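You operate a simulated robot arm through the tools that you are given. There is no shell and no other tool. Be economical: measure what you need, move in short steps, check, and stop when the job is done.

Carry out the task below with a simulated two-armed robot. There is one attempt and no reset: what you move stays moved.

Task
Take the small fern print on the top of the plan chest and put it away on the table top behind the column crank. Take the black pad and leave it on the grey card. Stack the box that says "Labels" from the top of the freezer lid on top of the box marked "Box M-29". Fetch the bagged book marked "J-59" from the top of the low wooden bench and set it on the mill print on a cream board. Carry the teal crate with both arms and set it on the top of the plan chest. Take the small white tray and leave it on the taped square on the lamp bench. The order is free.

The check looks at the end state, three seconds after you hand in, the way a careful person would. Anything else that was tipped, shoved, dropped, spilled or broken makes it a failure. Lids that push on must go on centred and level and be pressed home; caps that screw on are set level and turned clockwise until they are tight.

Robot
Two 7-joint arms with fingered hands on one trunk, on a base that drives. Base frame: it is fixed to the floor where the robot stands at the start and does not move with it; the origin is under the middle of the robot, x ahead of it, y to its left, z up; the surface under the hand at the start is at about z = 0.9. Units: m, degrees, N and s.
The left shoulder is at the start at [0.2, 0.135, 1.045], the right one opposite. Places, roughly: bagged book [0.5, 1.75, 0.5]; black pad (5x7x4 cm) [0.7, 0.5, 0.9]; grey card (12x10x3 cm) [0.6, 0.4, 0.9]; little blue box, narrow cream box, small cream box [0.75, 0.75, 1]; mill print on a cream board [0.5, 5.25, 0.75]; small fern print [0.5, 0, 1]; small white tray (9x8x5 cm) [-1, 3, 0.1]; table top behind the column crank (26x25 cm) [-1.7, 3.28, 0.6]; taped square on the lamp bench (25x19 cm) [-1.16, 3.66, 0.8]; teal crate [-1, 1.5, 0.75]; top of the plan chest [0.7, -0.4, 0.9]. Payload 4 kg a hand.
Tool frame (each hand has its own): the origin (TCP) lies between the finger pads and is the grasp point; the fingertips stand 0.025 m ahead of it; z points along the fingers, y is the line along which they close. The gripper opens to 0.088 m. The gripper's body begins 0.029 m behind the TCP. The gripper is a hand of 4 fingers: y runs from the thumb to the fingers, the wrist lies at [-0.013, -0.106, -0.174] in the tool frame, and closing takes about 1.5 s.
Orientation is that of the tool frame in the base frame, as a unit quaternion [w, x, y, z]. With the fingers straight down and the wrist toward the robot, the tool's x, y and z point along [0, 1, 0], [1, 0, 0] and [0, 0, -1] of the base frame.

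Tools
- The arms move only by the tool servo_tool. It takes "left_steps", "right_steps" or both (then of equal length, played together; a hand with none holds still); each is a list of rows, each a list of 7 numbers: the turn, a rotation vector about the tool's x, y, z in units of 5 degrees (1.0 is 5 degrees), then the shift along the tool's x, y, z in units of 50 mm (1.0 is 50 mm), then the opening, from 0 (shut) to 1 (fully open). In form: [[ax, ay, az, x, y, z, jaw], ...]. A call has 1 to 20 rows; each row shifts and turns the commanded pose from where the row before left it, along the tool's axes as they then stand. A call with a number of a shift or a turn outside -1 to 1 is refused whole. A row lasts 0.2 s, in which the tool goes at most 0.05 m and 8.6 degrees; a call with a longer step from one row to the next is refused whole, and so is a gripper value outside its range. A pose out of reach is approached as far as the arm can. The call stops where the force on the tool passes 40 N (or 10 N more than at its start, if that is more) or the arm is blocked; 0.2 s more then pass. The fingers move at their own pace (about 0.153 m/s each) and stop on an object; they squeeze with about 23 N. The grip force told is the motor's: it shows also when the fingers shut on nothing. Time passes only in rows, and 0.2 s behind the last, so rows that do not move let the fingers close. The reply holds the time, the measured pose of the TCP, the force on the tool along the base axes, the opening and the grip force, in the units named above and with some noise, with the torque about the TCP (base axes, N m) and any sound that the robot's microphone picked up, and new pictures: "show" is both (left out), scene, wrist or none (wrist: the cameras of the hands that moved).
- Cameras (640 x 400 px; columns grow to the right, rows downward): "scene" is now at [0.1253, 0.0212, 1.6326]; the picture's right is [0.31, -0.95, 0.00], its down [-0.81, -0.26, -0.52] and it looks along [0.50, 0.16, -0.85] (base axes); focal length 277 px, centre (320, 200). "left" rides on the left gripper at [-0.064, -0.083, -0.098] in its tool frame; the picture's right is [-0.62, -0.37, 0.69], its down [0.71, -0.63, 0.30] and it looks along [0.32, 0.68, 0.65] (tool axes); focal length 265 px, centre (320, 200). "right" rides on the right gripper at [0.064, -0.083, -0.098] in its tool frame; the picture's right is [-0.62, 0.37, -0.69], its down [-0.71, -0.63, 0.30] and it looks along [-0.32, 0.68, 0.65] (tool axes); focal length 265 px, centre (320, 200). There is no depth. A picture from a camera that has moved, and an enlarged one, comes with that camera's place and axes in the base frame and with its lens.
- move_column(by): slides the trunk up (or, below 0, down) by that many m; the arms and the scene camera ride with it, the base frame stays. It gives what a move gives, with no picture.
- drive_base(legs): drives the robot by 1 to 6 legs, each [ahead, left, turn to the left] in m, m and degrees, along the robot's own axes; the way and the turn of a leg run together, so that a leg with both is an arc; at most 1.5 m and 180 degrees a leg. The arms and the cameras ride along, it lands a little off, and it stops where it bumps. It gives what a move gives, and a new picture of the scene camera.
- hand_shape(shape, hand): the hand has 4 fingers and takes this shape, open, in about a second: jaw (thumb against the fingers, like two jaws); tri (thumb and two fingers); tip (a fingertip pinch); poke (one finger out to press); point (the index stretched); flat (the hand flat); cup (the hand cupped); fist (a fist). The gripper value then closes the fingers along that shape, each until it touches; the sizes above hold for jaw. It gives what a move gives, with no picture.
- pan_tilt(pan, tilt): turns the head with the scene camera to pan (to the left, within 97 degrees either way) and tilt (down, from -29 to 69), counted from straight ahead of the robot. It gives what a move gives, and a new picture of the scene camera.
- zoom(camera, box): a new picture of the part [left, top, right, bottom] of that camera's present view, enlarged. It takes no simulated time.
- sign_off(): hands the job in; it is judged then, once.

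Work in short steps. Places have to be worked out from the pictures, the camera data and where the tool is seen: move nearer, look again, correct. Check each grasp and each placing, and mend what went wrong. You have 175 turns and 260 pictures in all, those below and enlarged ones among them. Open the grippers and draw the arms clear of the work before you hand the job in, unless the task says otherwise; then end with one line.

The tools are called after ">>>" as a command line: name --argument value ..., lists and objects as JSON in quotes. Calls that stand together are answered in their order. servo_tool: Moves the arms, as the interface text tells. Its arguments: {"type":"object","properties":{"left_steps":{"type":"array","items":{"type":"array","items":{"type":"number"}}},"right_steps":{"type":"array","items":{"type":"array","items":{"type":"number"}}},"show":{"type":"string","enum":["both","scene","wrist","none"]}},"required":[]} The other tools are called the same way: move_column (by) slides the trunk up or down; hand_shape (shape, hand) gives the hand a shape; drive_base (legs) drives the base; pan_tilt (pan, tilt) turns the head that bears the scene camera; zoom (camera, box) takes an enlarged picture of a part of a camera's view; sign_off () hands the job in.

At the start:

```text
time: 0.0
left_position: [0.2747, 0.418, 1.1525]
left_tcp_rot: [0.0, 0.707, 0.707, 0.0]
left_contact_force: [0.1, 0.7, 0.7]
left_torque: [0.0, -0.03, -0.01]
left_grip_width: 0.0876
left_gripper_force: 0.1
left_shape: jaw
right_position: [0.6347, 0.0154, 1.1211]
right_tcp_rot: [-0.001, 0.707, 0.707, 0.001]
right_contact_force: [0.5, 0.0, -0.6]
right_torque: [0.01, 0.02, -0.02]
right_grip_width: 0.0878
right_gripper_force: 0.1
right_shape: jaw
trunk travel left (down, up): [-0.65, 0.12]
robot x, y, heading: [0.0021, -0.0022, 0.1]
head pan, tilt: [18.1, 58.4]
```

scene: 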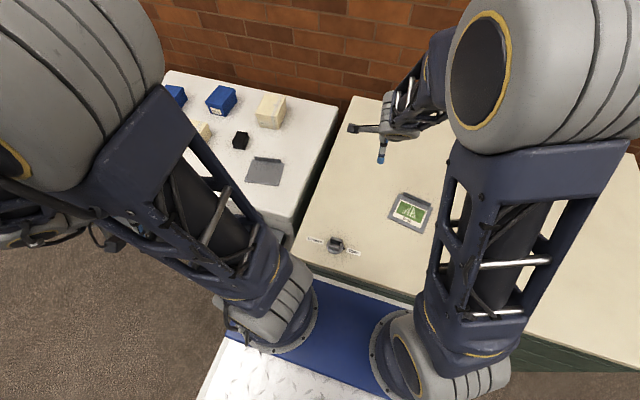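
right: 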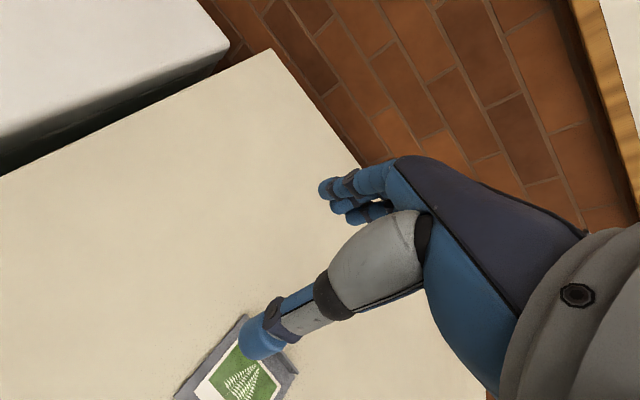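
left: 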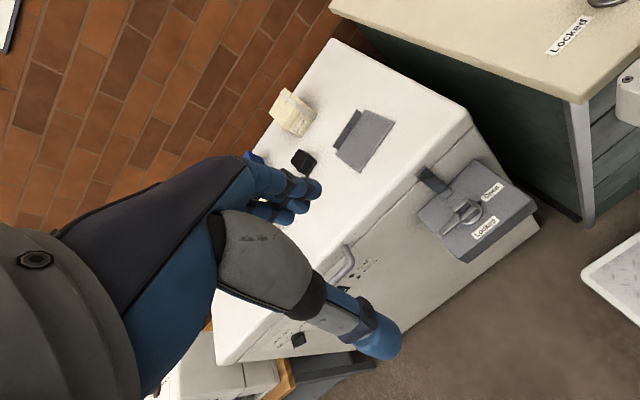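

I start by looking closer at the freezer top and the plan chest.

>>> zoom --camera "scene" --box '[150, 60, 310, 200]'

>>> zoom --camera "scene" --box '[290, 150, 450, 270]'

>>> zoom --camera "left" --box '[240, 60, 420, 200]'

```text
2.86 times, centred on (230, 130) of scene
camera zoom: at [0.1253, 0.0212, 1.6326], right [0.31, -0.95, 0.0], down [-0.81, -0.26, -0.52], along [0.5, 0.16, -0.85], focal length 790 px, centre (577, 400)
```

zoom: 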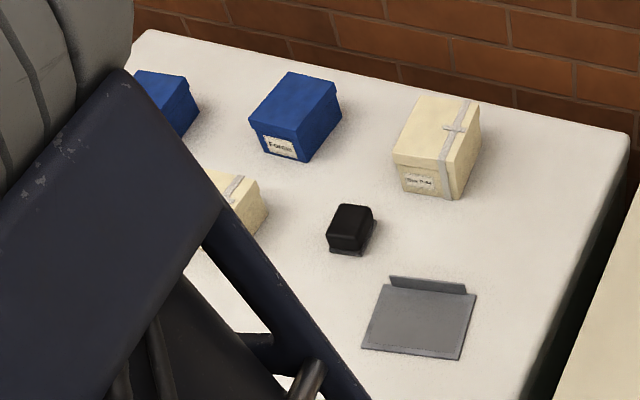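

```text
3.33 times, centred on (370, 210) of scene
camera zoom: at [0.1253, 0.0212, 1.6326], right [0.31, -0.95, 0.0], down [-0.81, -0.26, -0.52], along [0.5, 0.16, -0.85], focal length 922 px, centre (153, 167)
```

zoom: 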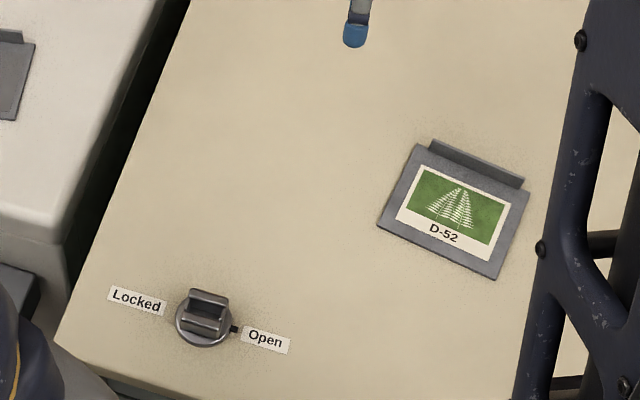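

```text
2.86 times, centred on (330, 130) of left
camera zoom: at [0.1911, 0.3522, 1.2509], right [-0.37, -0.62, -0.69], down [-0.63, 0.71, -0.3], along [0.68, 0.32, -0.65], focal length 758 px, centre (291, 400)
```

zoom: 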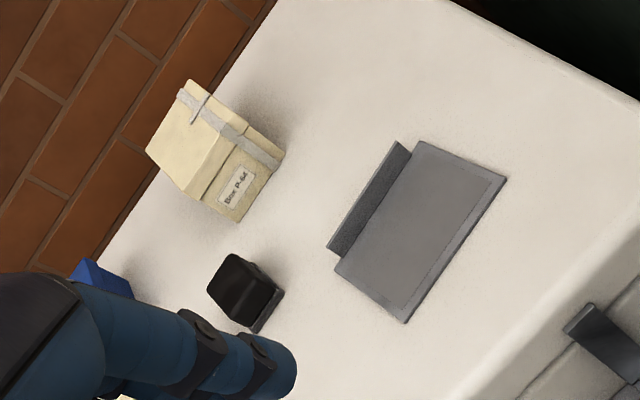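

The left arm hides part of the freezer lid. I turn the head further left to see the rest.

>>> pan_tilt --pan 50 --tilt 40

>>> servo_tool --left_steps '[[0, 0, 0, -1, 0, 0, 1], [0, 0, 0, -1, 0, 0, 1], [0, 0, 0, -1, 0, 0, 1], [0, 0, 0, -1, 0.5, 0, 1]]' --show "both"

```text
time: 1.0
left_position: [0.275, 0.4166, 1.1519]
left_tcp_rot: [0.0, 0.708, 0.707, 0.0]
left_contact_force: [0.3, 0.6, 0.2]
left_torque: [0.02, 0.04, 0.0]
left_grip_width: 0.0877
left_gripper_force: 0.1
left_shape: jaw
right_position: [0.634, 0.0171, 1.1219]
right_tcp_rot: [0.0, 0.707, 0.707, 0.0]
right_contact_force: [0.0, -1.2, -0.4]
right_torque: [0.0, 0.0, 0.01]
right_grip_width: 0.0874
right_gripper_force: 0.0
right_shape: jaw
trunk travel left (down, up): [-0.65, 0.12]
robot x, y, heading: [-0.0016, 0.0012, 0.1]
head pan, tilt: [50.0, 40.0]
camera scene: at [0.1149, 0.065, 1.6574], right [0.77, -0.64, 0.0], down [-0.41, -0.49, -0.77], along [0.49, 0.59, -0.64], focal length 277 px, centre (320, 200)
```

scene: 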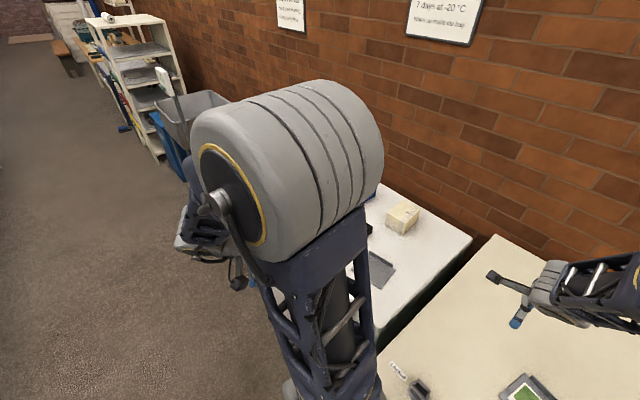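

```text
refused: row 4 steps farther than a row can; nothing moved
```

The wall signs may carry information; I read them, and look at the rest of the room.

>>> zoom --camera "scene" --box '[260, 0, 500, 60]'

>>> zoom --camera "scene" --box '[30, 0, 230, 170]'

>>> servo_tool --left_steps '[[0, 0, 0, -1, 0, 0, 1], [0, 0, 0, -1, 0, 0, 1], [0, 0, 0, -1, 0, 0, 1], [0, 0, 0, -1, 0, 0, 1]]' --show "both"

```text
2.67 times, centred on (380, 30) of scene
camera zoom: at [0.1149, 0.065, 1.6574], right [0.77, -0.64, 0.0], down [-0.41, -0.49, -0.77], along [0.49, 0.59, -0.64], focal length 738 px, centre (160, 653)
```

zoom: 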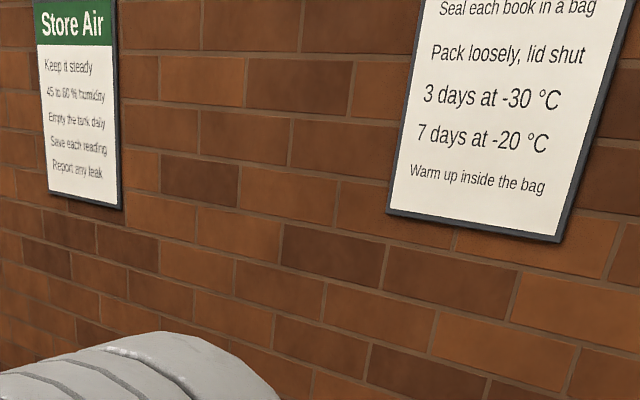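

```text
2.35 times, centred on (130, 85) of scene
camera zoom: at [0.1149, 0.065, 1.6574], right [0.77, -0.64, 0.0], down [-0.41, -0.49, -0.77], along [0.49, 0.59, -0.64], focal length 651 px, centre (767, 471)
```

zoom: 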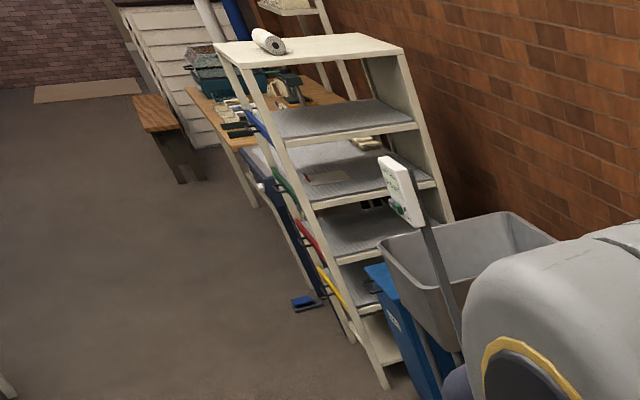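

```text
time: 2.0
left_position: [0.2587, 0.2941, 1.2217]
left_tcp_rot: [0.0, 0.706, 0.708, -0.001]
left_contact_force: [0.4, 0.3, -0.6]
left_torque: [-0.07, 0.01, -0.03]
left_grip_width: 0.0876
left_gripper_force: 0.2
left_shape: jaw
left hand out of reach, approached as far as the arm can: row 2, 3, 4
right_position: [0.6355, 0.0171, 1.1209]
right_tcp_rot: [0.0, 0.707, 0.707, 0.001]
right_contact_force: [-0.7, 0.5, -0.2]
right_torque: [-0.01, -0.04, -0.02]
right_grip_width: 0.0877
right_gripper_force: 0.0
right_shape: jaw
trunk travel left (down, up): [-0.65, 0.12]
robot x, y, heading: [0.0004, -0.0002, -0.2]
head pan, tilt: [50.0, 40.0]
camera scene: at [0.115, 0.0657, 1.6574], right [0.77, -0.64, 0.0], down [-0.41, -0.49, -0.77], along [0.49, 0.59, -0.64], focal length 277 px, centre (320, 200)
camera left: at [0.1755, 0.2306, 1.3194], right [-0.37, -0.62, -0.69], down [-0.63, 0.71, -0.3], along [0.68, 0.32, -0.65], focal length 265 px, centre (320, 200)
```

scene: 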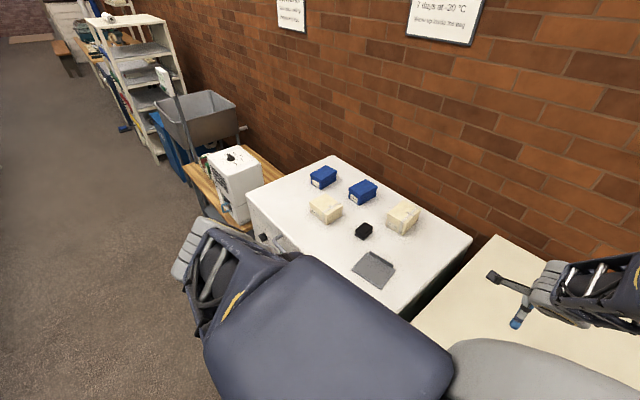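
left: 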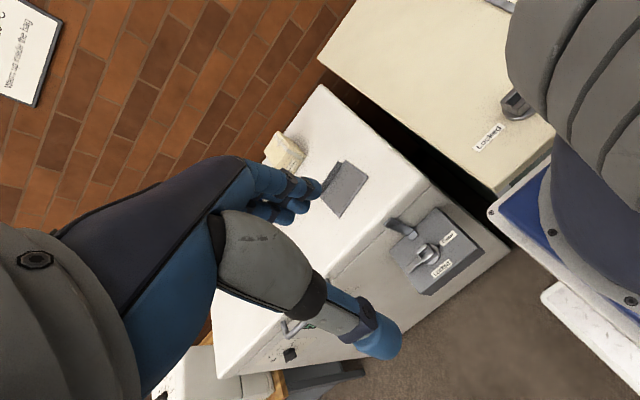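

Now the whole lid is in view: two blue and two cream boxes. I read their labels.

>>> zoom --camera "scene" --box '[300, 155, 430, 240]'

>>> zoom --camera "scene" --box '[180, 80, 480, 300]'

```text
4.71 times, centred on (365, 198) of scene
camera zoom: at [0.115, 0.0657, 1.6574], right [0.77, -0.64, 0.0], down [-0.41, -0.49, -0.77], along [0.49, 0.59, -0.64], focal length 1302 px, centre (108, 212)
```

zoom: 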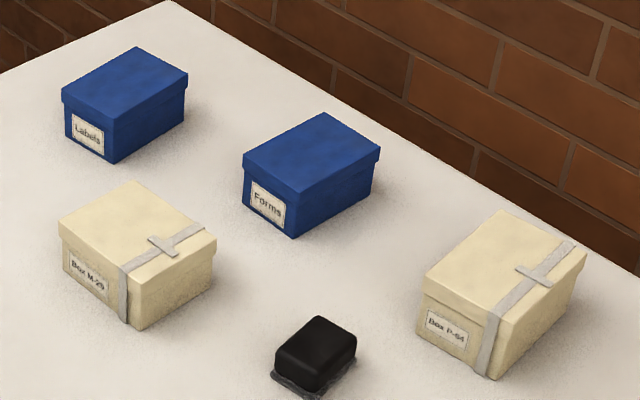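

```text
1.82 times, centred on (330, 190) of scene
camera zoom: at [0.115, 0.0657, 1.6574], right [0.77, -0.64, 0.0], down [-0.41, -0.49, -0.77], along [0.49, 0.59, -0.64], focal length 503 px, centre (302, 218)
```

zoom: 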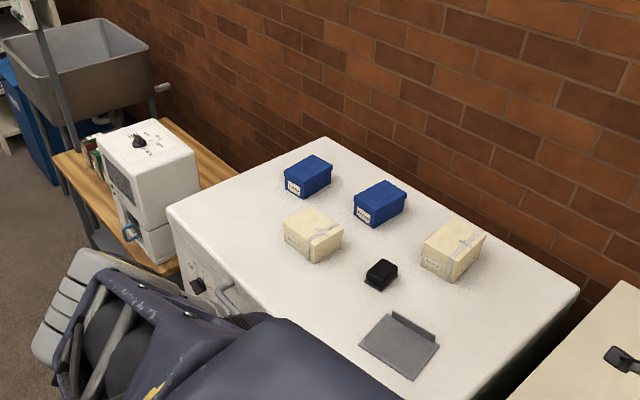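

The Labels box is the rear-left blue one, and Box M-29 is the front-left cream one. Lid height comes out near z≈0.85, the black pad near (0.74, 0.54), and the grey card centre near (0.63, 0.39). I move the left hand over the lid and yaw it, so the fingers can close across the pad's narrow side.

>>> servo_tool --left_steps '[[0, 0, 0, 0.5, 0.85, 0, 1], [0, 0, 0, 0.5, 0.85, 0, 1], [0, 0, 0, 0.5, 0.85, 0, 1], [0, 0, 0, 0.5, 0.85, 0, 1], [0, 0, 0, 0.5, 0.85, 0, 1], [0, 0, 0, 0.5, 0.85, 0, 1], [0, 0, 0, 0.5, 0.85, 0, 1], [0, 0, 0, 0.5, 0.85, 0, 1], [0, 0, -1, 0, 0, 0, 1], [0, 0, -1, 0, 0, 0, 1], [0, 0, -1, 0, 0, 0, 1], [0, 0, -1, 0, 0, 0, 1], [0, 0, -1, 0, 0, 0, 1], [0, 0, -1, 0, 0, 0, 1], [0, 0, -1, 0, 0, 0, 1], [0, 0, -1, 0, 0, 0, 1], [0, 0, -1, 0, 0, 0, 1], [0, 0, -1, 0, 0, 0, 1], [0, 0, -1, 0, 0, 0, 1], [0, 0, -1, 0, 0, 0, 1]]' --show "both"

```text
time: 6.2
left_position: [0.5989, 0.4965, 1.2217]
left_tcp_rot: [0.001, 0.257, 0.966, 0.0]
left_contact_force: [-1.3, -0.6, 0.0]
left_torque: [0.0, 0.04, 0.03]
left_grip_width: 0.0877
left_gripper_force: 0.1
left_shape: jaw
right_position: [0.6357, 0.0175, 1.122]
right_tcp_rot: [-0.001, 0.707, 0.707, 0.0]
right_contact_force: [-0.9, 0.6, -0.1]
right_torque: [0.03, 0.01, -0.02]
right_grip_width: 0.0875
right_gripper_force: 0.0
right_shape: jaw
trunk travel left (down, up): [-0.65, 0.12]
robot x, y, heading: [-0.002, 0.0019, -0.2]
head pan, tilt: [50.0, 40.0]
camera scene: at [0.1147, 0.0652, 1.6574], right [0.77, -0.64, 0.0], down [-0.41, -0.49, -0.77], along [0.49, 0.59, -0.64], focal length 277 px, centre (320, 200)
camera left: at [0.6132, 0.3915, 1.319], right [0.35, -0.63, -0.69], down [-0.93, -0.19, -0.3], along [0.06, 0.75, -0.65], focal length 265 px, centre (320, 200)
```

scene: 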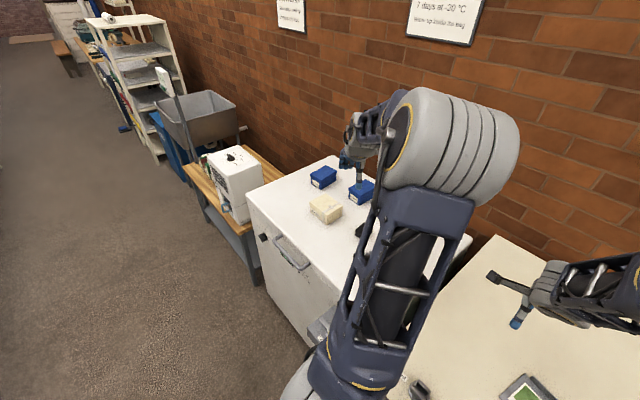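
left: 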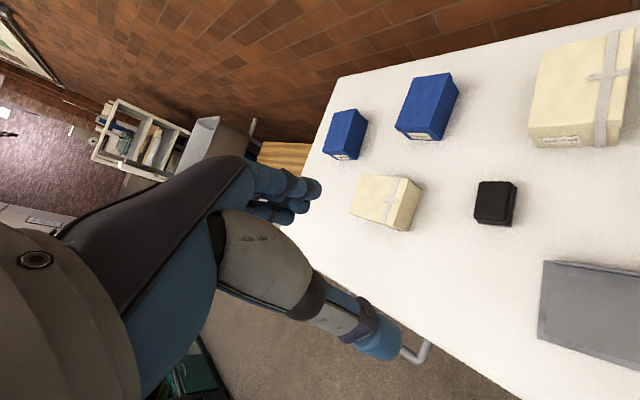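

The yawed hand works. I zoom the wrist view to fix the pad's place and turn.

>>> zoom --camera "left" --box '[440, 150, 640, 275]'

>>> zoom --camera "left" --box '[310, 60, 470, 240]'

```text
3.20 times, centred on (540, 212) of left
camera zoom: at [0.6132, 0.3915, 1.319], right [0.35, -0.63, -0.69], down [-0.93, -0.19, -0.3], along [0.06, 0.75, -0.65], focal length 849 px, centre (-384, 160)
```

zoom: 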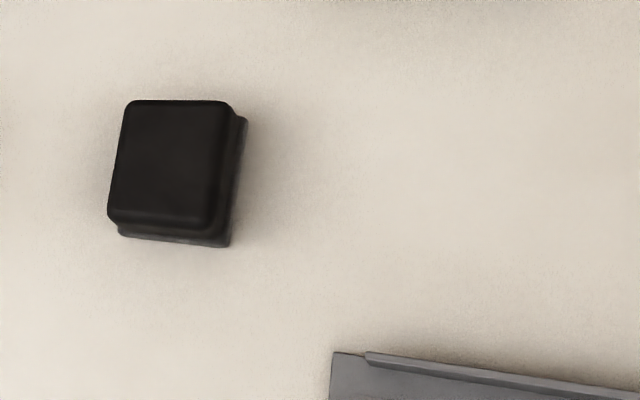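

```text
2.22 times, centred on (390, 150) of left
camera zoom: at [0.6132, 0.3915, 1.319], right [0.35, -0.63, -0.69], down [-0.93, -0.19, -0.3], along [0.06, 0.75, -0.65], focal length 590 px, centre (164, 311)
```

zoom: 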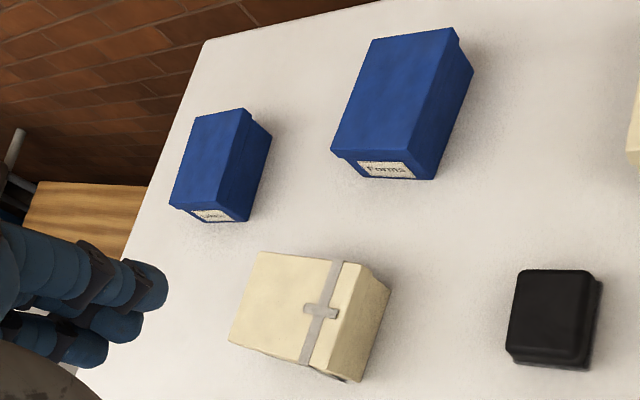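

Crossing both views puts the lid near z≈0.87 and the pad at about (0.723, 0.522), turned about 9°. I finish the yaw and go above it.

>>> servo_tool --left_steps '[[0, 0, -0.975, 0, 0, 0, 1], [0, 0, -0.975, 0, 0, 0, 1], [0, 0, -0.975, 0, 0, 0, 1], [0, 0, -0.975, 0, 0, 0, 1], [0, 0, -0.975, 0, 0, 0, 1], [0, 0, -0.975, 0, 0, 0, 1], [0, 0, -0.975, 0, 0, 0, 1], [0, 0, -0.975, 0, 0, 0, 1], [0, 0, 0, -0.422, 0.02, 0.739, 1], [0, 0, 0, -0.422, 0.02, 0.739, 1], [0, 0, 0, -0.422, 0.02, 0.739, 1], [0, 0, 0, -0.422, 0.02, 0.739, 1], [0, 0, 0, -0.422, 0.02, 0.739, 1], [0, 0, 0, -0.422, 0.02, 0.739, 1], [0, 0, 0, 0, 0, 0, 1]]' --show "wrist"

```text
time: 9.4
left_position: [0.7249, 0.5207, 0.9995]
left_tcp_rot: [0.0, -0.08, 0.997, 0.0]
left_contact_force: [-0.6, -0.4, 0.5]
left_torque: [-0.02, 0.01, 0.0]
left_grip_width: 0.0876
left_gripper_force: 0.1
left_shape: jaw
right_position: [0.6363, 0.0163, 1.1219]
right_tcp_rot: [0.001, 0.707, 0.707, 0.0]
right_contact_force: [-0.3, -0.6, 0.0]
right_torque: [0.01, -0.01, -0.02]
right_grip_width: 0.0876
right_gripper_force: 0.0
right_shape: jaw
trunk travel left (down, up): [-0.65, 0.12]
robot x, y, heading: [-0.0023, 0.0022, 0.0]
head pan, tilt: [50.0, 40.0]
camera left: at [0.8008, 0.4485, 1.0965], right [0.67, -0.27, -0.69], down [-0.61, -0.73, -0.3], along [-0.43, 0.62, -0.65], focal length 265 px, centre (320, 200)
```

left: 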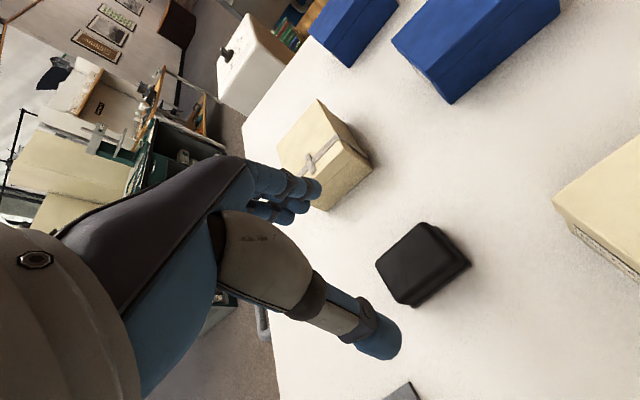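

The pad sits slightly off the hand's axis; I zoom to measure it.

>>> zoom --camera "left" --box '[330, 190, 510, 330]'

```text
2.86 times, centred on (420, 260) of left
camera zoom: at [0.8008, 0.4485, 1.0965], right [0.67, -0.27, -0.69], down [-0.61, -0.73, -0.3], along [-0.43, 0.62, -0.65], focal length 758 px, centre (34, 29)
```

zoom: 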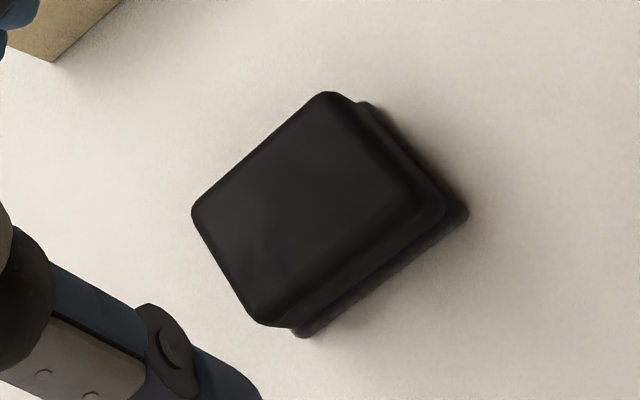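

The pad centre comes to about (0.724, 0.528). I shift slightly and go down to z≈0.91.

>>> servo_tool --left_steps '[[0, 0, 0, 0, 0.14, 0.45, 1], [0, 0, 0, 0, 0, 0.45, 1], [0, 0, 0, 0, 0, 0.45, 1], [0, 0, 0, 0, 0, 0.45, 1], [0, 0, 0, 0, 0, 0, 1]]' --show "wrist"

```text
time: 10.6
left_position: [0.7218, 0.5282, 0.9092]
left_tcp_rot: [0.0, -0.078, 0.997, 0.001]
left_contact_force: [-0.4, -0.7, 0.4]
left_torque: [-0.02, 0.04, 0.02]
left_grip_width: 0.0879
left_gripper_force: 0.0
left_shape: jaw
right_position: [0.634, 0.0171, 1.1226]
right_tcp_rot: [-0.001, 0.707, 0.707, 0.0]
right_contact_force: [0.0, 0.4, -0.5]
right_torque: [-0.03, 0.02, 0.0]
right_grip_width: 0.0878
right_gripper_force: 0.1
right_shape: jaw
trunk travel left (down, up): [-0.65, 0.12]
robot x, y, heading: [0.0014, -0.0035, 0.3]
head pan, tilt: [50.0, 40.0]
camera left: at [0.7992, 0.4558, 1.0069], right [0.67, -0.27, -0.69], down [-0.61, -0.73, -0.3], along [-0.43, 0.62, -0.65], focal length 265 px, centre (320, 200)
```

left: 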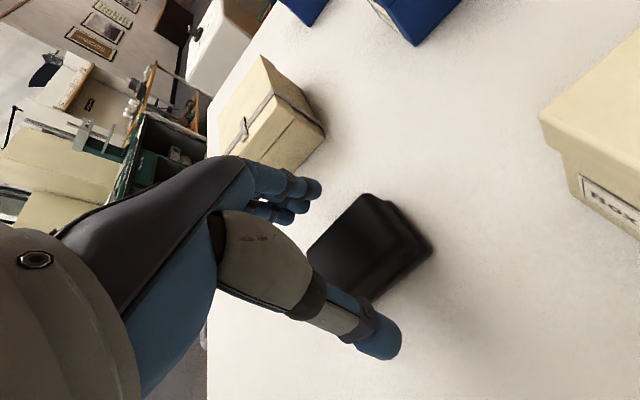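

The fingers straddle the pad; I go lower in small steps, stopping on contact.

>>> servo_tool --left_steps '[[0, 0, 0, 0, 0, 0.2, 1], [0, 0, 0, 0, 0, 0.2, 1], [0, 0, 0, 0, 0, 0.1, 1], [0, 0, 0, 0, 0, 0, 1]]' --show "wrist"

```text
time: 11.6
left_position: [0.7225, 0.5286, 0.8833]
left_tcp_rot: [-0.001, -0.079, 0.997, 0.0]
left_contact_force: [0.6, 1.1, 0.3]
left_torque: [0.02, 0.01, 0.0]
left_grip_width: 0.0877
left_gripper_force: 0.1
left_shape: jaw
right_position: [0.6358, 0.0164, 1.1218]
right_tcp_rot: [0.001, 0.707, 0.707, 0.0]
right_contact_force: [0.4, 0.4, -0.4]
right_torque: [0.01, -0.03, 0.0]
right_grip_width: 0.0875
right_gripper_force: 0.1
right_shape: jaw
trunk travel left (down, up): [-0.65, 0.12]
robot x, y, heading: [0.0019, 0.0009, 0.1]
head pan, tilt: [50.0, 40.0]
camera left: at [0.7988, 0.4562, 0.9815], right [0.67, -0.27, -0.69], down [-0.61, -0.73, -0.3], along [-0.43, 0.62, -0.65], focal length 265 px, centre (320, 200)
```

left: 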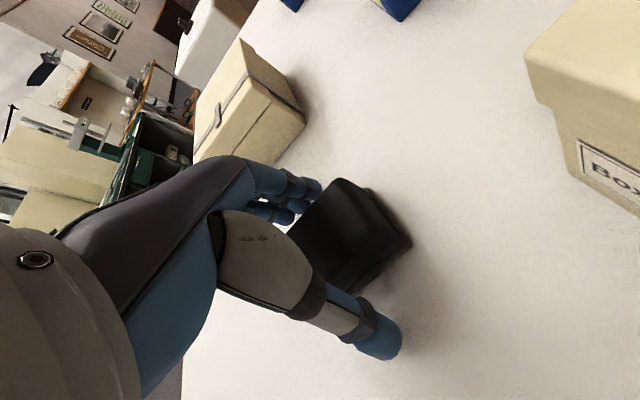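

The pad lies about 1 cm further ahead along the finger plane; I centre on it, go a touch lower and close.

>>> servo_tool --left_steps '[[0, 0, 0, -0.2, 0, 0.06, 1], [0, 0, 0, 0, 0, 0.06, 1], [0, 0, 0, 0, 0, 0, 0], [0, 0, 0, 0, 0, 0, 0], [0, 0, 0, 0, 0, 0, 0], [0, 0, 0, 0, 0, 0, 0], [0, 0, 0, 0, 0, 0, 0], [0, 0, 0, 0, 0, 0, 0], [0, 0, 0, 0, 0, 0, 0]]' --show "wrist"

```text
time: 13.6
left_position: [0.7316, 0.5296, 0.88]
left_tcp_rot: [0.002, -0.079, 0.997, 0.002]
left_contact_force: [2.4, 0.9, 32.7]
left_torque: [0.17, -0.22, -0.1]
left_grip_width: 0.0423
left_gripper_force: 23.1
left_shape: jaw
right_position: [0.6353, 0.0168, 1.1227]
right_tcp_rot: [0.0, 0.707, 0.707, 0.0]
right_contact_force: [-0.5, 0.9, -0.3]
right_torque: [0.03, 0.02, 0.01]
right_grip_width: 0.0877
right_gripper_force: 0.0
right_shape: jaw
trunk travel left (down, up): [-0.65, 0.12]
robot x, y, heading: [-0.0013, -0.0003, -0.2]
head pan, tilt: [50.0, 40.0]
camera left: at [0.8088, 0.4575, 0.9782], right [0.67, -0.27, -0.69], down [-0.61, -0.73, -0.31], along [-0.43, 0.63, -0.65], focal length 265 px, centre (320, 200)
```

left: 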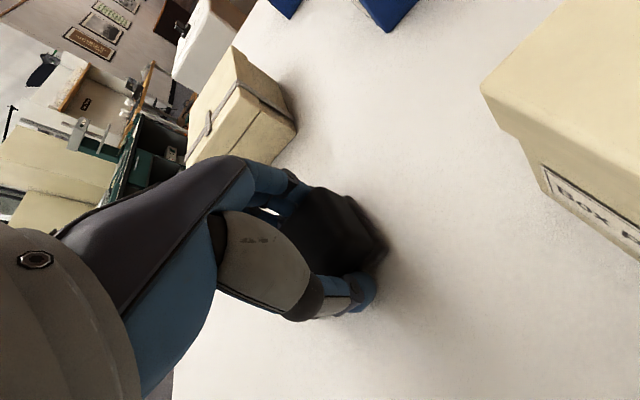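

The pad is gripped (4.2 cm), and the tips touched the lid, so its top is at about z=0.855. I lift and carry it above the grey card at about (0.625, 0.385).

>>> servo_tool --left_steps '[[0, 0, 0, 0, 0, -0.5, 0], [0, 0, 0, 0, 0, -1, 0], [0, 0, 0, 0, 0, -0.5, 0], [0, 0, 0, 0.64, -0.63, 0, 0], [0, 0, 0, 0.64, -0.63, 0, 0], [0, 0, 0, 0.64, -0.63, 0, 0], [0, 0, 0, 0.64, -0.63, 0, 0], [0, 0, 0, 0, 0, 0, 0]]' --show "both"

>>> pan_tilt --pan 32 --tilt 55

```text
time: 15.6
left_position: [0.6061, 0.4127, 0.9767]
left_tcp_rot: [-0.001, -0.112, 0.994, 0.002]
left_contact_force: [0.0, 0.2, -0.7]
left_torque: [0.03, -0.02, -0.02]
left_grip_width: 0.042
left_gripper_force: 23.2
left_shape: jaw
right_position: [0.6405, -0.0062, 1.1273]
right_tcp_rot: [0.004, 0.725, 0.688, 0.002]
right_contact_force: [-0.5, 0.8, 0.9]
right_torque: [0.02, 0.01, 0.01]
right_grip_width: 0.0878
right_gripper_force: 0.0
right_shape: jaw
trunk travel left (down, up): [-0.65, 0.12]
robot x, y, heading: [0.0013, 0.0017, 0.1]
head pan, tilt: [50.0, 40.0]
stopped in row 8 (left hand): the arm was blocked; the commanded pose is now the measured one
camera scene: at [0.1149, 0.0651, 1.6574], right [0.77, -0.64, 0.0], down [-0.41, -0.49, -0.77], along [0.49, 0.59, -0.64], focal length 277 px, centre (320, 200)
camera left: at [0.6888, 0.345, 1.0741], right [0.68, -0.22, -0.7], down [-0.56, -0.77, -0.3], along [-0.47, 0.6, -0.65], focal length 265 px, centre (320, 200)
```

scene: 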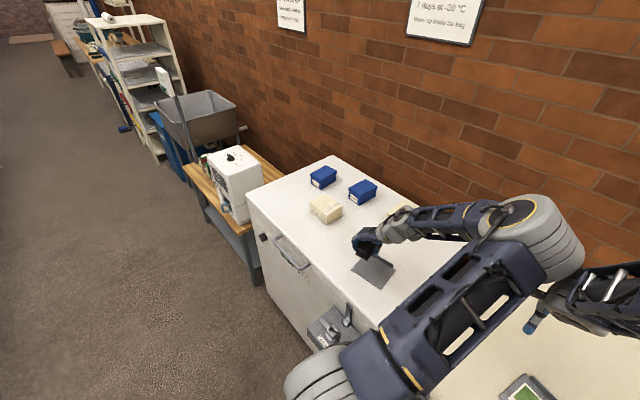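
left: 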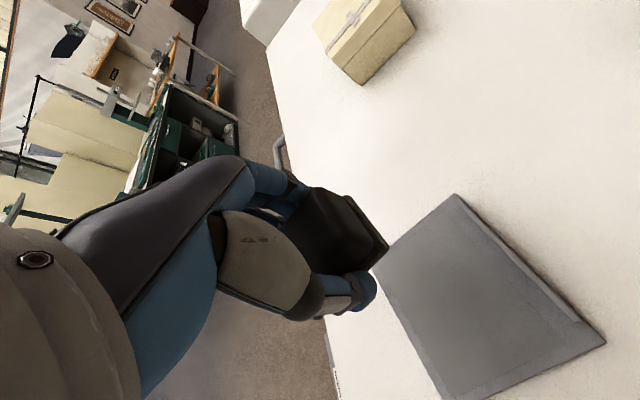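

```text
time: 16.4
left_position: [0.6079, 0.4128, 0.9778]
left_tcp_rot: [-0.001, -0.112, 0.994, 0.001]
left_contact_force: [-0.3, 0.0, -0.5]
left_torque: [0.01, -0.01, -0.02]
left_grip_width: 0.0418
left_gripper_force: 22.7
left_shape: jaw
right_position: [0.6402, -0.0075, 1.1279]
right_tcp_rot: [0.004, 0.726, 0.688, 0.003]
right_contact_force: [0.0, -1.2, -0.3]
right_torque: [0.02, -0.03, -0.01]
right_grip_width: 0.0877
right_gripper_force: 0.0
right_shape: jaw
trunk travel left (down, up): [-0.65, 0.12]
robot x, y, heading: [-0.0016, 0.0005, 0.1]
head pan, tilt: [32.0, 55.0]
camera scene: at [0.1214, 0.0382, 1.6368], right [0.53, -0.85, 0.0], down [-0.69, -0.43, -0.57], along [0.49, 0.3, -0.82], focal length 277 px, centre (320, 200)
```

scene: 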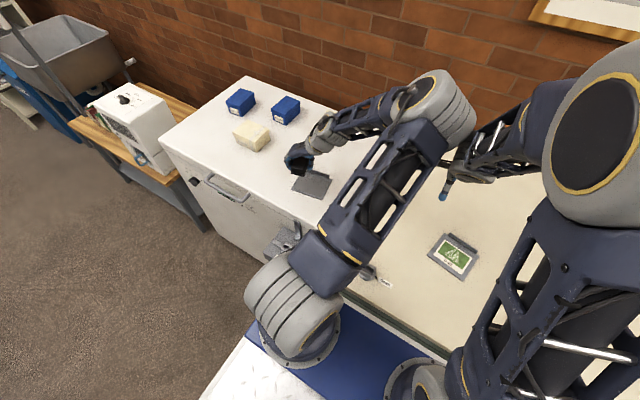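

The left elbow brushed the right arm. I clear the right arm to the right, then bring the left hand over the card centre (0.62, 0.387).

>>> servo_tool --right_steps '[[0, 0, 0, -1, 0, 0, 1], [0, 0, 0, -1, 0, 0, 1], [0, 0, 0, -1, 0, 0, 1], [0, 0, 0, -1, 0, 0, 1], [0, 0, 0, -1, 0, 0, 1], [0, 0, 0, -1, 0, 0, 1], [0, 0, 0, 0, 0, 0, 1]]' --show "none"

>>> servo_tool --left_steps '[[0, 0, 0.35, -0.06, -0.28, 0, 0], [0, 0, 0.35, -0.06, -0.28, 0, 0], [0, 0, 0, 0, 0, 0, 0]]' --show "wrist"

```text
time: 18.0
left_position: [0.6078, 0.4115, 0.9773]
left_tcp_rot: [-0.001, -0.111, 0.994, 0.001]
left_contact_force: [0.4, -0.1, 0.1]
left_torque: [-0.02, 0.05, 0.0]
left_grip_width: 0.0416
left_gripper_force: 23.0
left_shape: jaw
right_position: [0.6251, -0.3048, 1.1281]
right_tcp_rot: [0.004, 0.725, 0.689, 0.003]
right_contact_force: [0.0, -0.4, -0.3]
right_torque: [-0.01, 0.0, 0.01]
right_grip_width: 0.0875
right_gripper_force: 0.0
right_shape: jaw
trunk travel left (down, up): [-0.65, 0.12]
robot x, y, heading: [-0.0037, -0.0017, 0.0]
head pan, tilt: [32.0, 55.0]
```

```text
time: 18.8
left_position: [0.6202, 0.386, 0.9763]
left_tcp_rot: [0.0, -0.081, 0.997, 0.001]
left_contact_force: [0.1, -1.0, 1.0]
left_torque: [-0.02, 0.0, 0.0]
left_grip_width: 0.0418
left_gripper_force: 23.0
left_shape: jaw
right_position: [0.6258, -0.3042, 1.1279]
right_tcp_rot: [0.003, 0.725, 0.689, 0.002]
right_contact_force: [0.3, 0.3, 0.4]
right_torque: [0.02, 0.03, -0.03]
right_grip_width: 0.0875
right_gripper_force: 0.0
right_shape: jaw
trunk travel left (down, up): [-0.65, 0.12]
robot x, y, heading: [0.003, -0.0016, 0.2]
head pan, tilt: [32.0, 55.0]
camera left: at [0.6965, 0.3136, 1.0743], right [0.67, -0.26, -0.7], down [-0.6, -0.74, -0.3], along [-0.43, 0.62, -0.65], focal length 265 px, centre (320, 200)
```

left: 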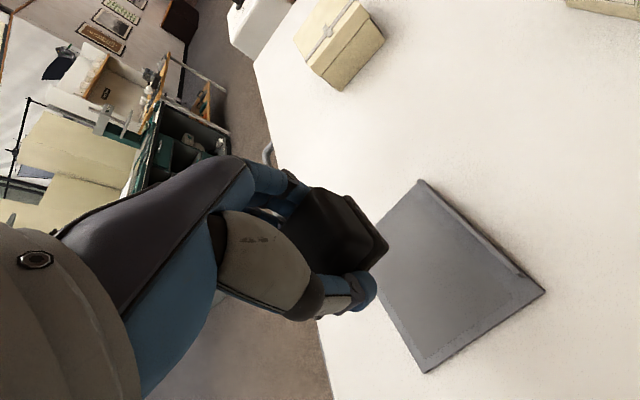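

Aligned over the card. I lower until contact.

>>> servo_tool --left_steps '[[0, 0, 0, 0, 0, 0.5, 0], [0, 0, 0, 0, 0, 0.5, 0], [0, 0, 0, 0, 0, 0.4, 0], [0, 0, 0, 0, 0, 0.2, 0], [0, 0, 0, 0, 0, 0.1, 0], [0, 0, 0, 0, 0, 0, 0]]' --show "wrist"

```text
time: 20.2
left_position: [0.6197, 0.3877, 0.8923]
left_tcp_rot: [-0.002, -0.081, 0.997, 0.002]
left_contact_force: [0.6, -0.3, -1.6]
left_torque: [-0.01, 0.0, 0.02]
left_grip_width: 0.0418
left_gripper_force: 23.1
left_shape: jaw
right_position: [0.625, -0.305, 1.1292]
right_tcp_rot: [0.003, 0.725, 0.689, 0.003]
right_contact_force: [-0.3, 0.2, -0.2]
right_torque: [0.0, 0.03, 0.02]
right_grip_width: 0.0878
right_gripper_force: 0.0
right_shape: jaw
trunk travel left (down, up): [-0.65, 0.12]
robot x, y, heading: [-0.0042, -0.0023, -0.2]
head pan, tilt: [32.0, 55.0]
camera left: at [0.6967, 0.3139, 0.9889], right [0.67, -0.26, -0.7], down [-0.6, -0.74, -0.3], along [-0.43, 0.62, -0.65], focal length 265 px, centre (320, 200)
```

left: 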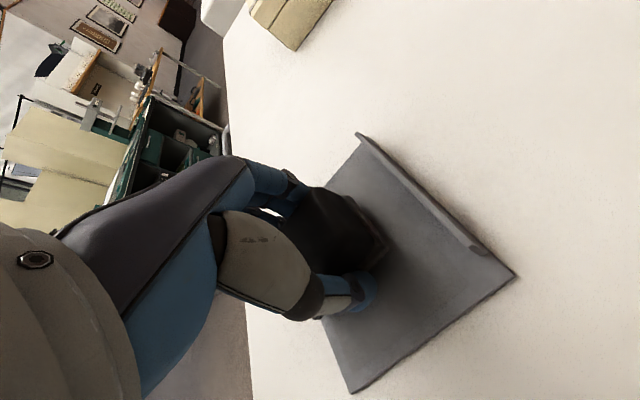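

Pad is over the card, clear of the lip. I lower the last millimetres, then open.

>>> servo_tool --left_steps '[[0, 0, 0, 0, 0, 0.06, 0], [0, 0, 0, 0, 0, 0.06, 0], [0, 0, 0, 0, 0, 0.06, 0], [0, 0, 0, 0, 0, 0, 0]]' --show "none"

```text
time: 21.2
left_position: [0.6208, 0.3863, 0.8839]
left_tcp_rot: [0.0, -0.081, 0.997, 0.003]
left_contact_force: [-1.8, -2.7, 19.0]
left_torque: [-0.33, -0.04, 0.01]
left_grip_width: 0.0418
left_gripper_force: 23.2
left_shape: jaw
right_position: [0.625, -0.3046, 1.128]
right_tcp_rot: [0.004, 0.725, 0.689, 0.003]
right_contact_force: [-0.7, -0.4, 0.1]
right_torque: [-0.02, -0.02, -0.02]
right_grip_width: 0.0877
right_gripper_force: 0.0
right_shape: jaw
trunk travel left (down, up): [-0.65, 0.12]
robot x, y, heading: [-0.0026, -0.0016, -0.1]
head pan, tilt: [32.0, 55.0]
```

Contact (19 N). I ease up slightly, open, and rise.

>>> servo_tool --left_steps '[[0, 0, 0, 0, 0, -0.02, 0.3], [0, 0, 0, 0, 0, 0, 1], [0, 0, 0, 0, 0, 0, 1], [0, 0, 0, 0, 0, 0, 1], [0, 0, 0, 0, 0, -0.5, 1], [0, 0, 0, 0, 0, -1, 1], [0, 0, 0, 0, 0, -1, 1], [0, 0, 0, 0, 0, -1, 1], [0, 0, 0, 0, 0, -1, 1], [0, 0, 0, 0, 0, -1, 1]]' --show "both"

```text
time: 23.4
left_position: [0.6211, 0.3835, 1.159]
left_tcp_rot: [-0.002, -0.082, 0.997, 0.001]
left_contact_force: [-0.3, -0.1, 1.6]
left_torque: [0.01, 0.02, 0.01]
left_grip_width: 0.088
left_gripper_force: 0.1
left_shape: jaw
right_position: [0.6266, -0.3052, 1.1286]
right_tcp_rot: [0.002, 0.725, 0.689, 0.004]
right_contact_force: [0.4, 0.7, -0.3]
right_torque: [0.01, 0.0, -0.04]
right_grip_width: 0.0876
right_gripper_force: 0.0
right_shape: jaw
trunk travel left (down, up): [-0.65, 0.12]
robot x, y, heading: [0.0006, 0.0018, 0.0]
head pan, tilt: [32.0, 55.0]
camera scene: at [0.1217, 0.0382, 1.6367], right [0.53, -0.85, 0.0], down [-0.69, -0.43, -0.57], along [0.49, 0.3, -0.82], focal length 277 px, centre (320, 200)
camera left: at [0.6974, 0.3119, 1.2563], right [0.67, -0.26, -0.7], down [-0.6, -0.74, -0.3], along [-0.43, 0.62, -0.65], focal length 265 px, centre (320, 200)
```

scene: 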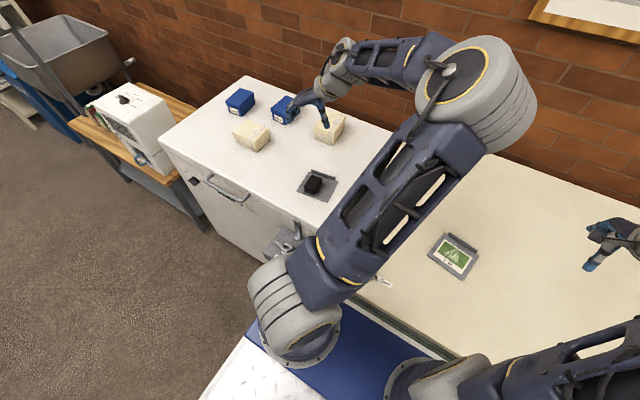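
left: 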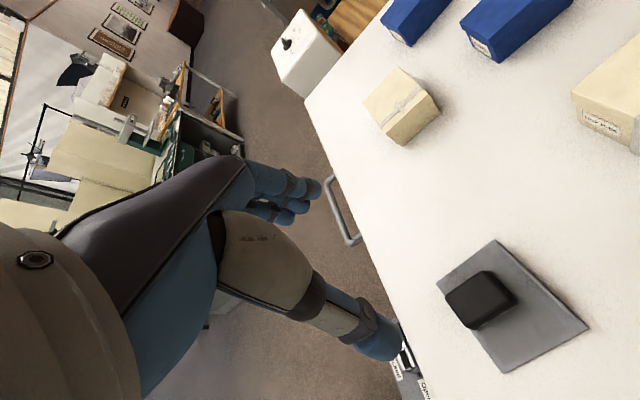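

The pad rests on the card. I drive 0.45 m left for the boxes; both hands are well above everything.

>>> drive_base --legs '[[0, 0.45, 0]]'

>>> servo_tool --left_steps '[[0, 0, 0.3, 0, 0, 0, 1]]' --show "wrist"

```text
time: 26.1
left_position: [0.6203, 0.8372, 1.1594]
left_tcp_rot: [-0.002, -0.083, 0.997, 0.002]
left_contact_force: [-0.2, 0.3, -0.6]
left_torque: [-0.02, 0.0, -0.01]
left_grip_width: 0.0878
left_gripper_force: 0.0
left_shape: jaw
right_position: [0.6251, 0.1481, 1.1284]
right_tcp_rot: [0.003, 0.725, 0.689, 0.004]
right_contact_force: [1.2, 0.6, 0.5]
right_torque: [0.01, 0.01, -0.03]
right_grip_width: 0.0878
right_gripper_force: 0.0
right_shape: jaw
trunk travel left (down, up): [-0.65, 0.12]
robot x, y, heading: [0.0037, 0.4565, 0.2]
head pan, tilt: [32.0, 55.0]
camera scene: at [0.1212, 0.4909, 1.6367], right [0.53, -0.85, 0.0], down [-0.69, -0.43, -0.57], along [0.49, 0.3, -0.82], focal length 277 px, centre (320, 200)
```

scene: 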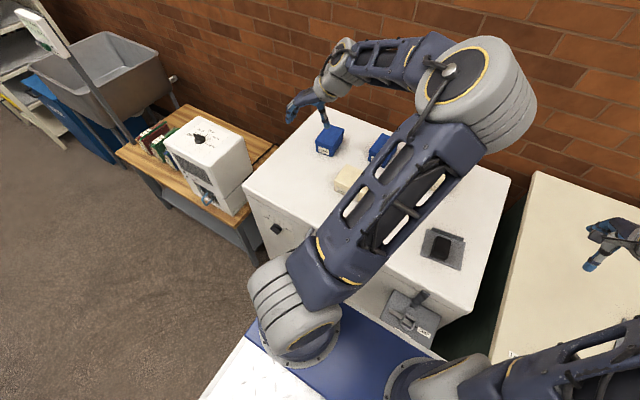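

```text
time: 26.5
left_position: [0.6199, 0.8361, 1.1579]
left_tcp_rot: [-0.002, -0.069, 0.998, 0.002]
left_contact_force: [-0.4, 1.0, -0.7]
left_torque: [0.0, -0.02, -0.04]
left_grip_width: 0.0877
left_gripper_force: 0.0
left_shape: jaw
right_position: [0.6258, 0.1487, 1.1277]
right_tcp_rot: [0.003, 0.724, 0.69, 0.003]
right_contact_force: [0.0, -0.7, 0.6]
right_torque: [0.04, 0.01, -0.02]
right_grip_width: 0.0878
right_gripper_force: 0.1
right_shape: jaw
trunk travel left (down, up): [-0.65, 0.12]
robot x, y, heading: [-0.0022, 0.4532, -0.0]
head pan, tilt: [32.0, 55.0]
camera left: at [0.6953, 0.7628, 1.2559], right [0.66, -0.28, -0.7], down [-0.62, -0.72, -0.3], along [-0.42, 0.63, -0.65], focal length 265 px, centre (320, 200)
```

left: 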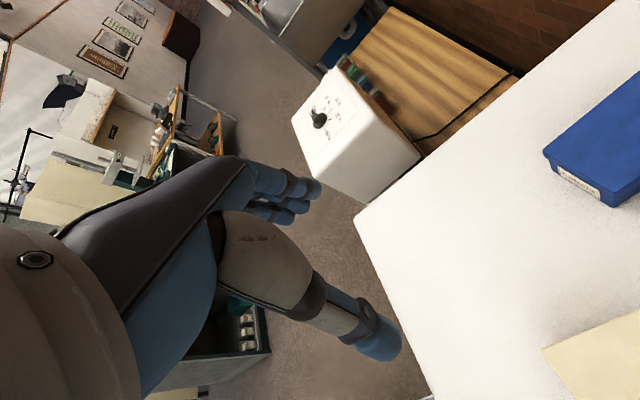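

Labels box is estimated at about (0.83, 0.90), turned about 5°. I bring the left hand above it.

>>> servo_tool --left_steps '[[0, 0, 0.48, 0, 0, 0, 1], [0, 0, 0, -0.82, 0.178, 0.35, 1], [0, 0, 0, -0.82, 0.178, 0.35, 1], [0, 0, 0, -0.82, 0.178, 0.35, 1], [0, 0, 0, -0.82, 0.178, 0.35, 1], [0, 0, 0, -0.82, 0.178, 0.35, 1], [0, 0, 0, 0, 0, 0, 1]]' --show "both"

```text
time: 28.1
left_position: [0.8197, 0.9019, 1.0694]
left_tcp_rot: [-0.002, -0.049, 0.999, 0.001]
left_contact_force: [0.2, -0.3, 0.3]
left_torque: [0.04, 0.03, 0.01]
left_grip_width: 0.0878
left_gripper_force: 0.1
left_shape: jaw
right_position: [0.6249, 0.1485, 1.1282]
right_tcp_rot: [0.004, 0.724, 0.69, 0.002]
right_contact_force: [0.4, -1.3, 1.2]
right_torque: [-0.02, -0.03, 0.02]
right_grip_width: 0.0875
right_gripper_force: 0.1
right_shape: jaw
trunk travel left (down, up): [-0.65, 0.12]
robot x, y, heading: [-0.0016, 0.4548, 0.1]
head pan, tilt: [32.0, 55.0]
camera scene: at [0.1212, 0.4908, 1.6367], right [0.53, -0.85, 0.0], down [-0.69, -0.43, -0.57], along [0.49, 0.3, -0.82], focal length 277 px, centre (320, 200)
camera left: at [0.8917, 0.8239, 1.1671], right [0.65, -0.31, -0.7], down [-0.65, -0.7, -0.3], along [-0.39, 0.65, -0.65], focal length 265 px, centre (320, 200)
```

scene: 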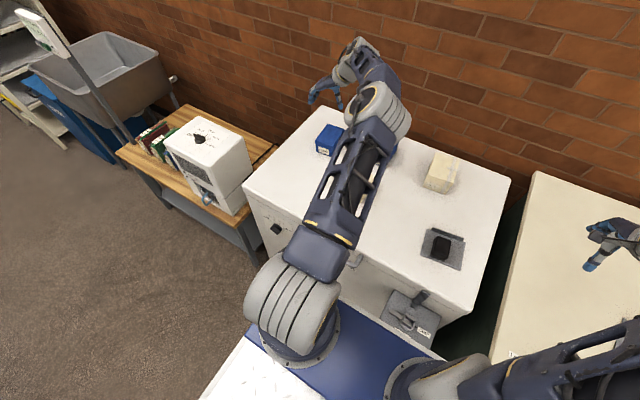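
left: 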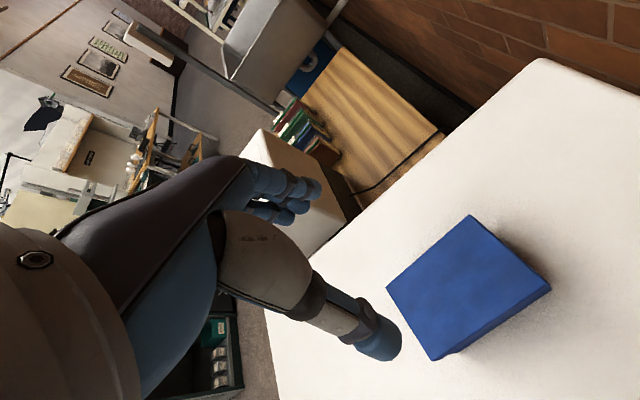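

Box top (7.3 × 10.4 cm) lies at about (0.829, 0.885, 0.918). I shift and descend partway to recheck.

>>> servo_tool --left_steps '[[0, 0, 0, -0.16, -0.27, 0.4, 1], [0, 0, 0, 0, 0, 0.6, 1], [0, 0, 0, 0, 0, 0.6, 1], [0, 0, 0, 0, 0, 0, 1]]' --show "wrist"

>>> zoom --camera "left" --box '[260, 150, 540, 325]'

```text
time: 29.1
left_position: [0.8296, 0.888, 0.9905]
left_tcp_rot: [-0.001, -0.048, 0.999, 0.001]
left_contact_force: [0.0, 0.7, -0.4]
left_torque: [0.0, 0.03, -0.02]
left_grip_width: 0.0879
left_gripper_force: 0.1
left_shape: jaw
right_position: [0.6254, 0.1481, 1.1279]
right_tcp_rot: [0.003, 0.724, 0.69, 0.004]
right_contact_force: [-0.3, -0.4, 0.1]
right_torque: [0.0, 0.01, 0.04]
right_grip_width: 0.0878
right_gripper_force: 0.1
right_shape: jaw
trunk travel left (down, up): [-0.65, 0.12]
robot x, y, heading: [-0.0016, 0.4522, 0.1]
head pan, tilt: [32.0, 55.0]
camera left: at [0.901, 0.8119, 1.0878], right [0.65, -0.31, -0.7], down [-0.65, -0.69, -0.3], along [-0.39, 0.65, -0.65], focal length 265 px, centre (320, 200)
```

left: 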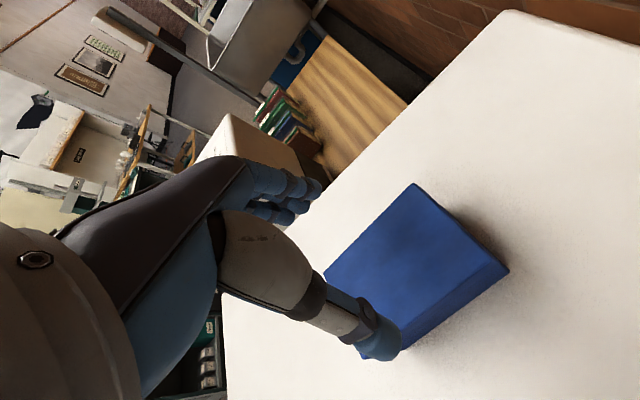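

```text
2.29 times, centred on (400, 238) of left
camera zoom: at [0.901, 0.8119, 1.0878], right [0.65, -0.31, -0.7], down [-0.65, -0.69, -0.3], along [-0.39, 0.65, -0.65], focal length 607 px, centre (137, 114)
```

zoom: 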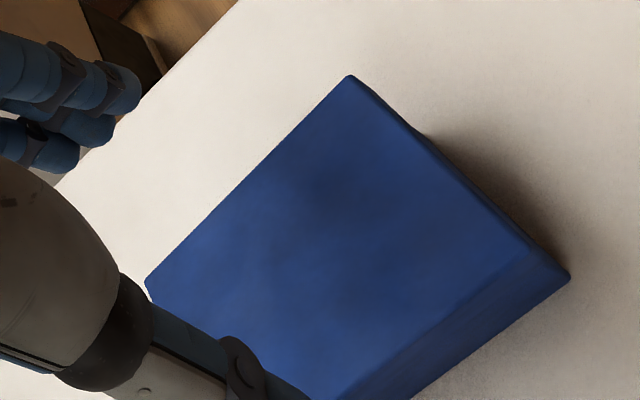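

Aligned to a couple of millimetres. I descend around the box and close.

>>> servo_tool --left_steps '[[0, 0, 0, 0, -0.02, 0.5, 1], [0, 0, 0, 0, 0, 0.4, 1], [0, 0, 0, 0, 0, 0.4, 1], [0, 0, 0, 0, 0, 0.35, 1], [0, 0, 0, 0, 0, 0, 1]]' --show "wrist"

```text
time: 30.3
left_position: [0.8287, 0.8889, 0.9095]
left_tcp_rot: [0.0, -0.049, 0.999, 0.001]
left_contact_force: [0.6, 0.0, 7.1]
left_torque: [0.0, -0.03, -0.01]
left_grip_width: 0.088
left_gripper_force: 0.1
left_shape: jaw
right_position: [0.6265, 0.1483, 1.1284]
right_tcp_rot: [0.004, 0.724, 0.69, 0.004]
right_contact_force: [-0.2, -0.2, -0.1]
right_torque: [-0.02, 0.02, 0.01]
right_grip_width: 0.0876
right_gripper_force: 0.0
right_shape: jaw
trunk travel left (down, up): [-0.65, 0.12]
robot x, y, heading: [-0.0006, 0.4547, -0.1]
head pan, tilt: [32.0, 55.0]
camera left: at [0.9003, 0.8111, 1.0066], right [0.65, -0.3, -0.69], down [-0.65, -0.69, -0.31], along [-0.39, 0.65, -0.65], focal length 265 px, centre (320, 200)
```

left: 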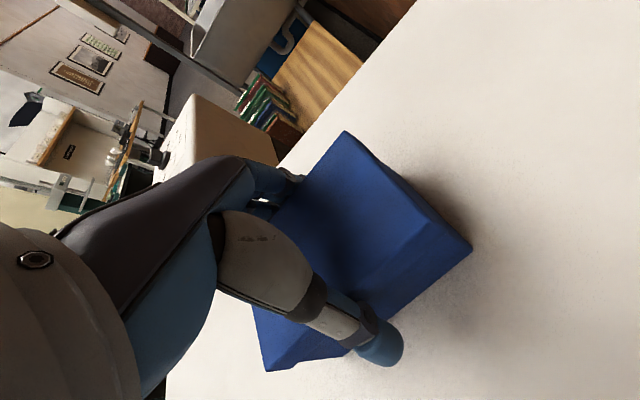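

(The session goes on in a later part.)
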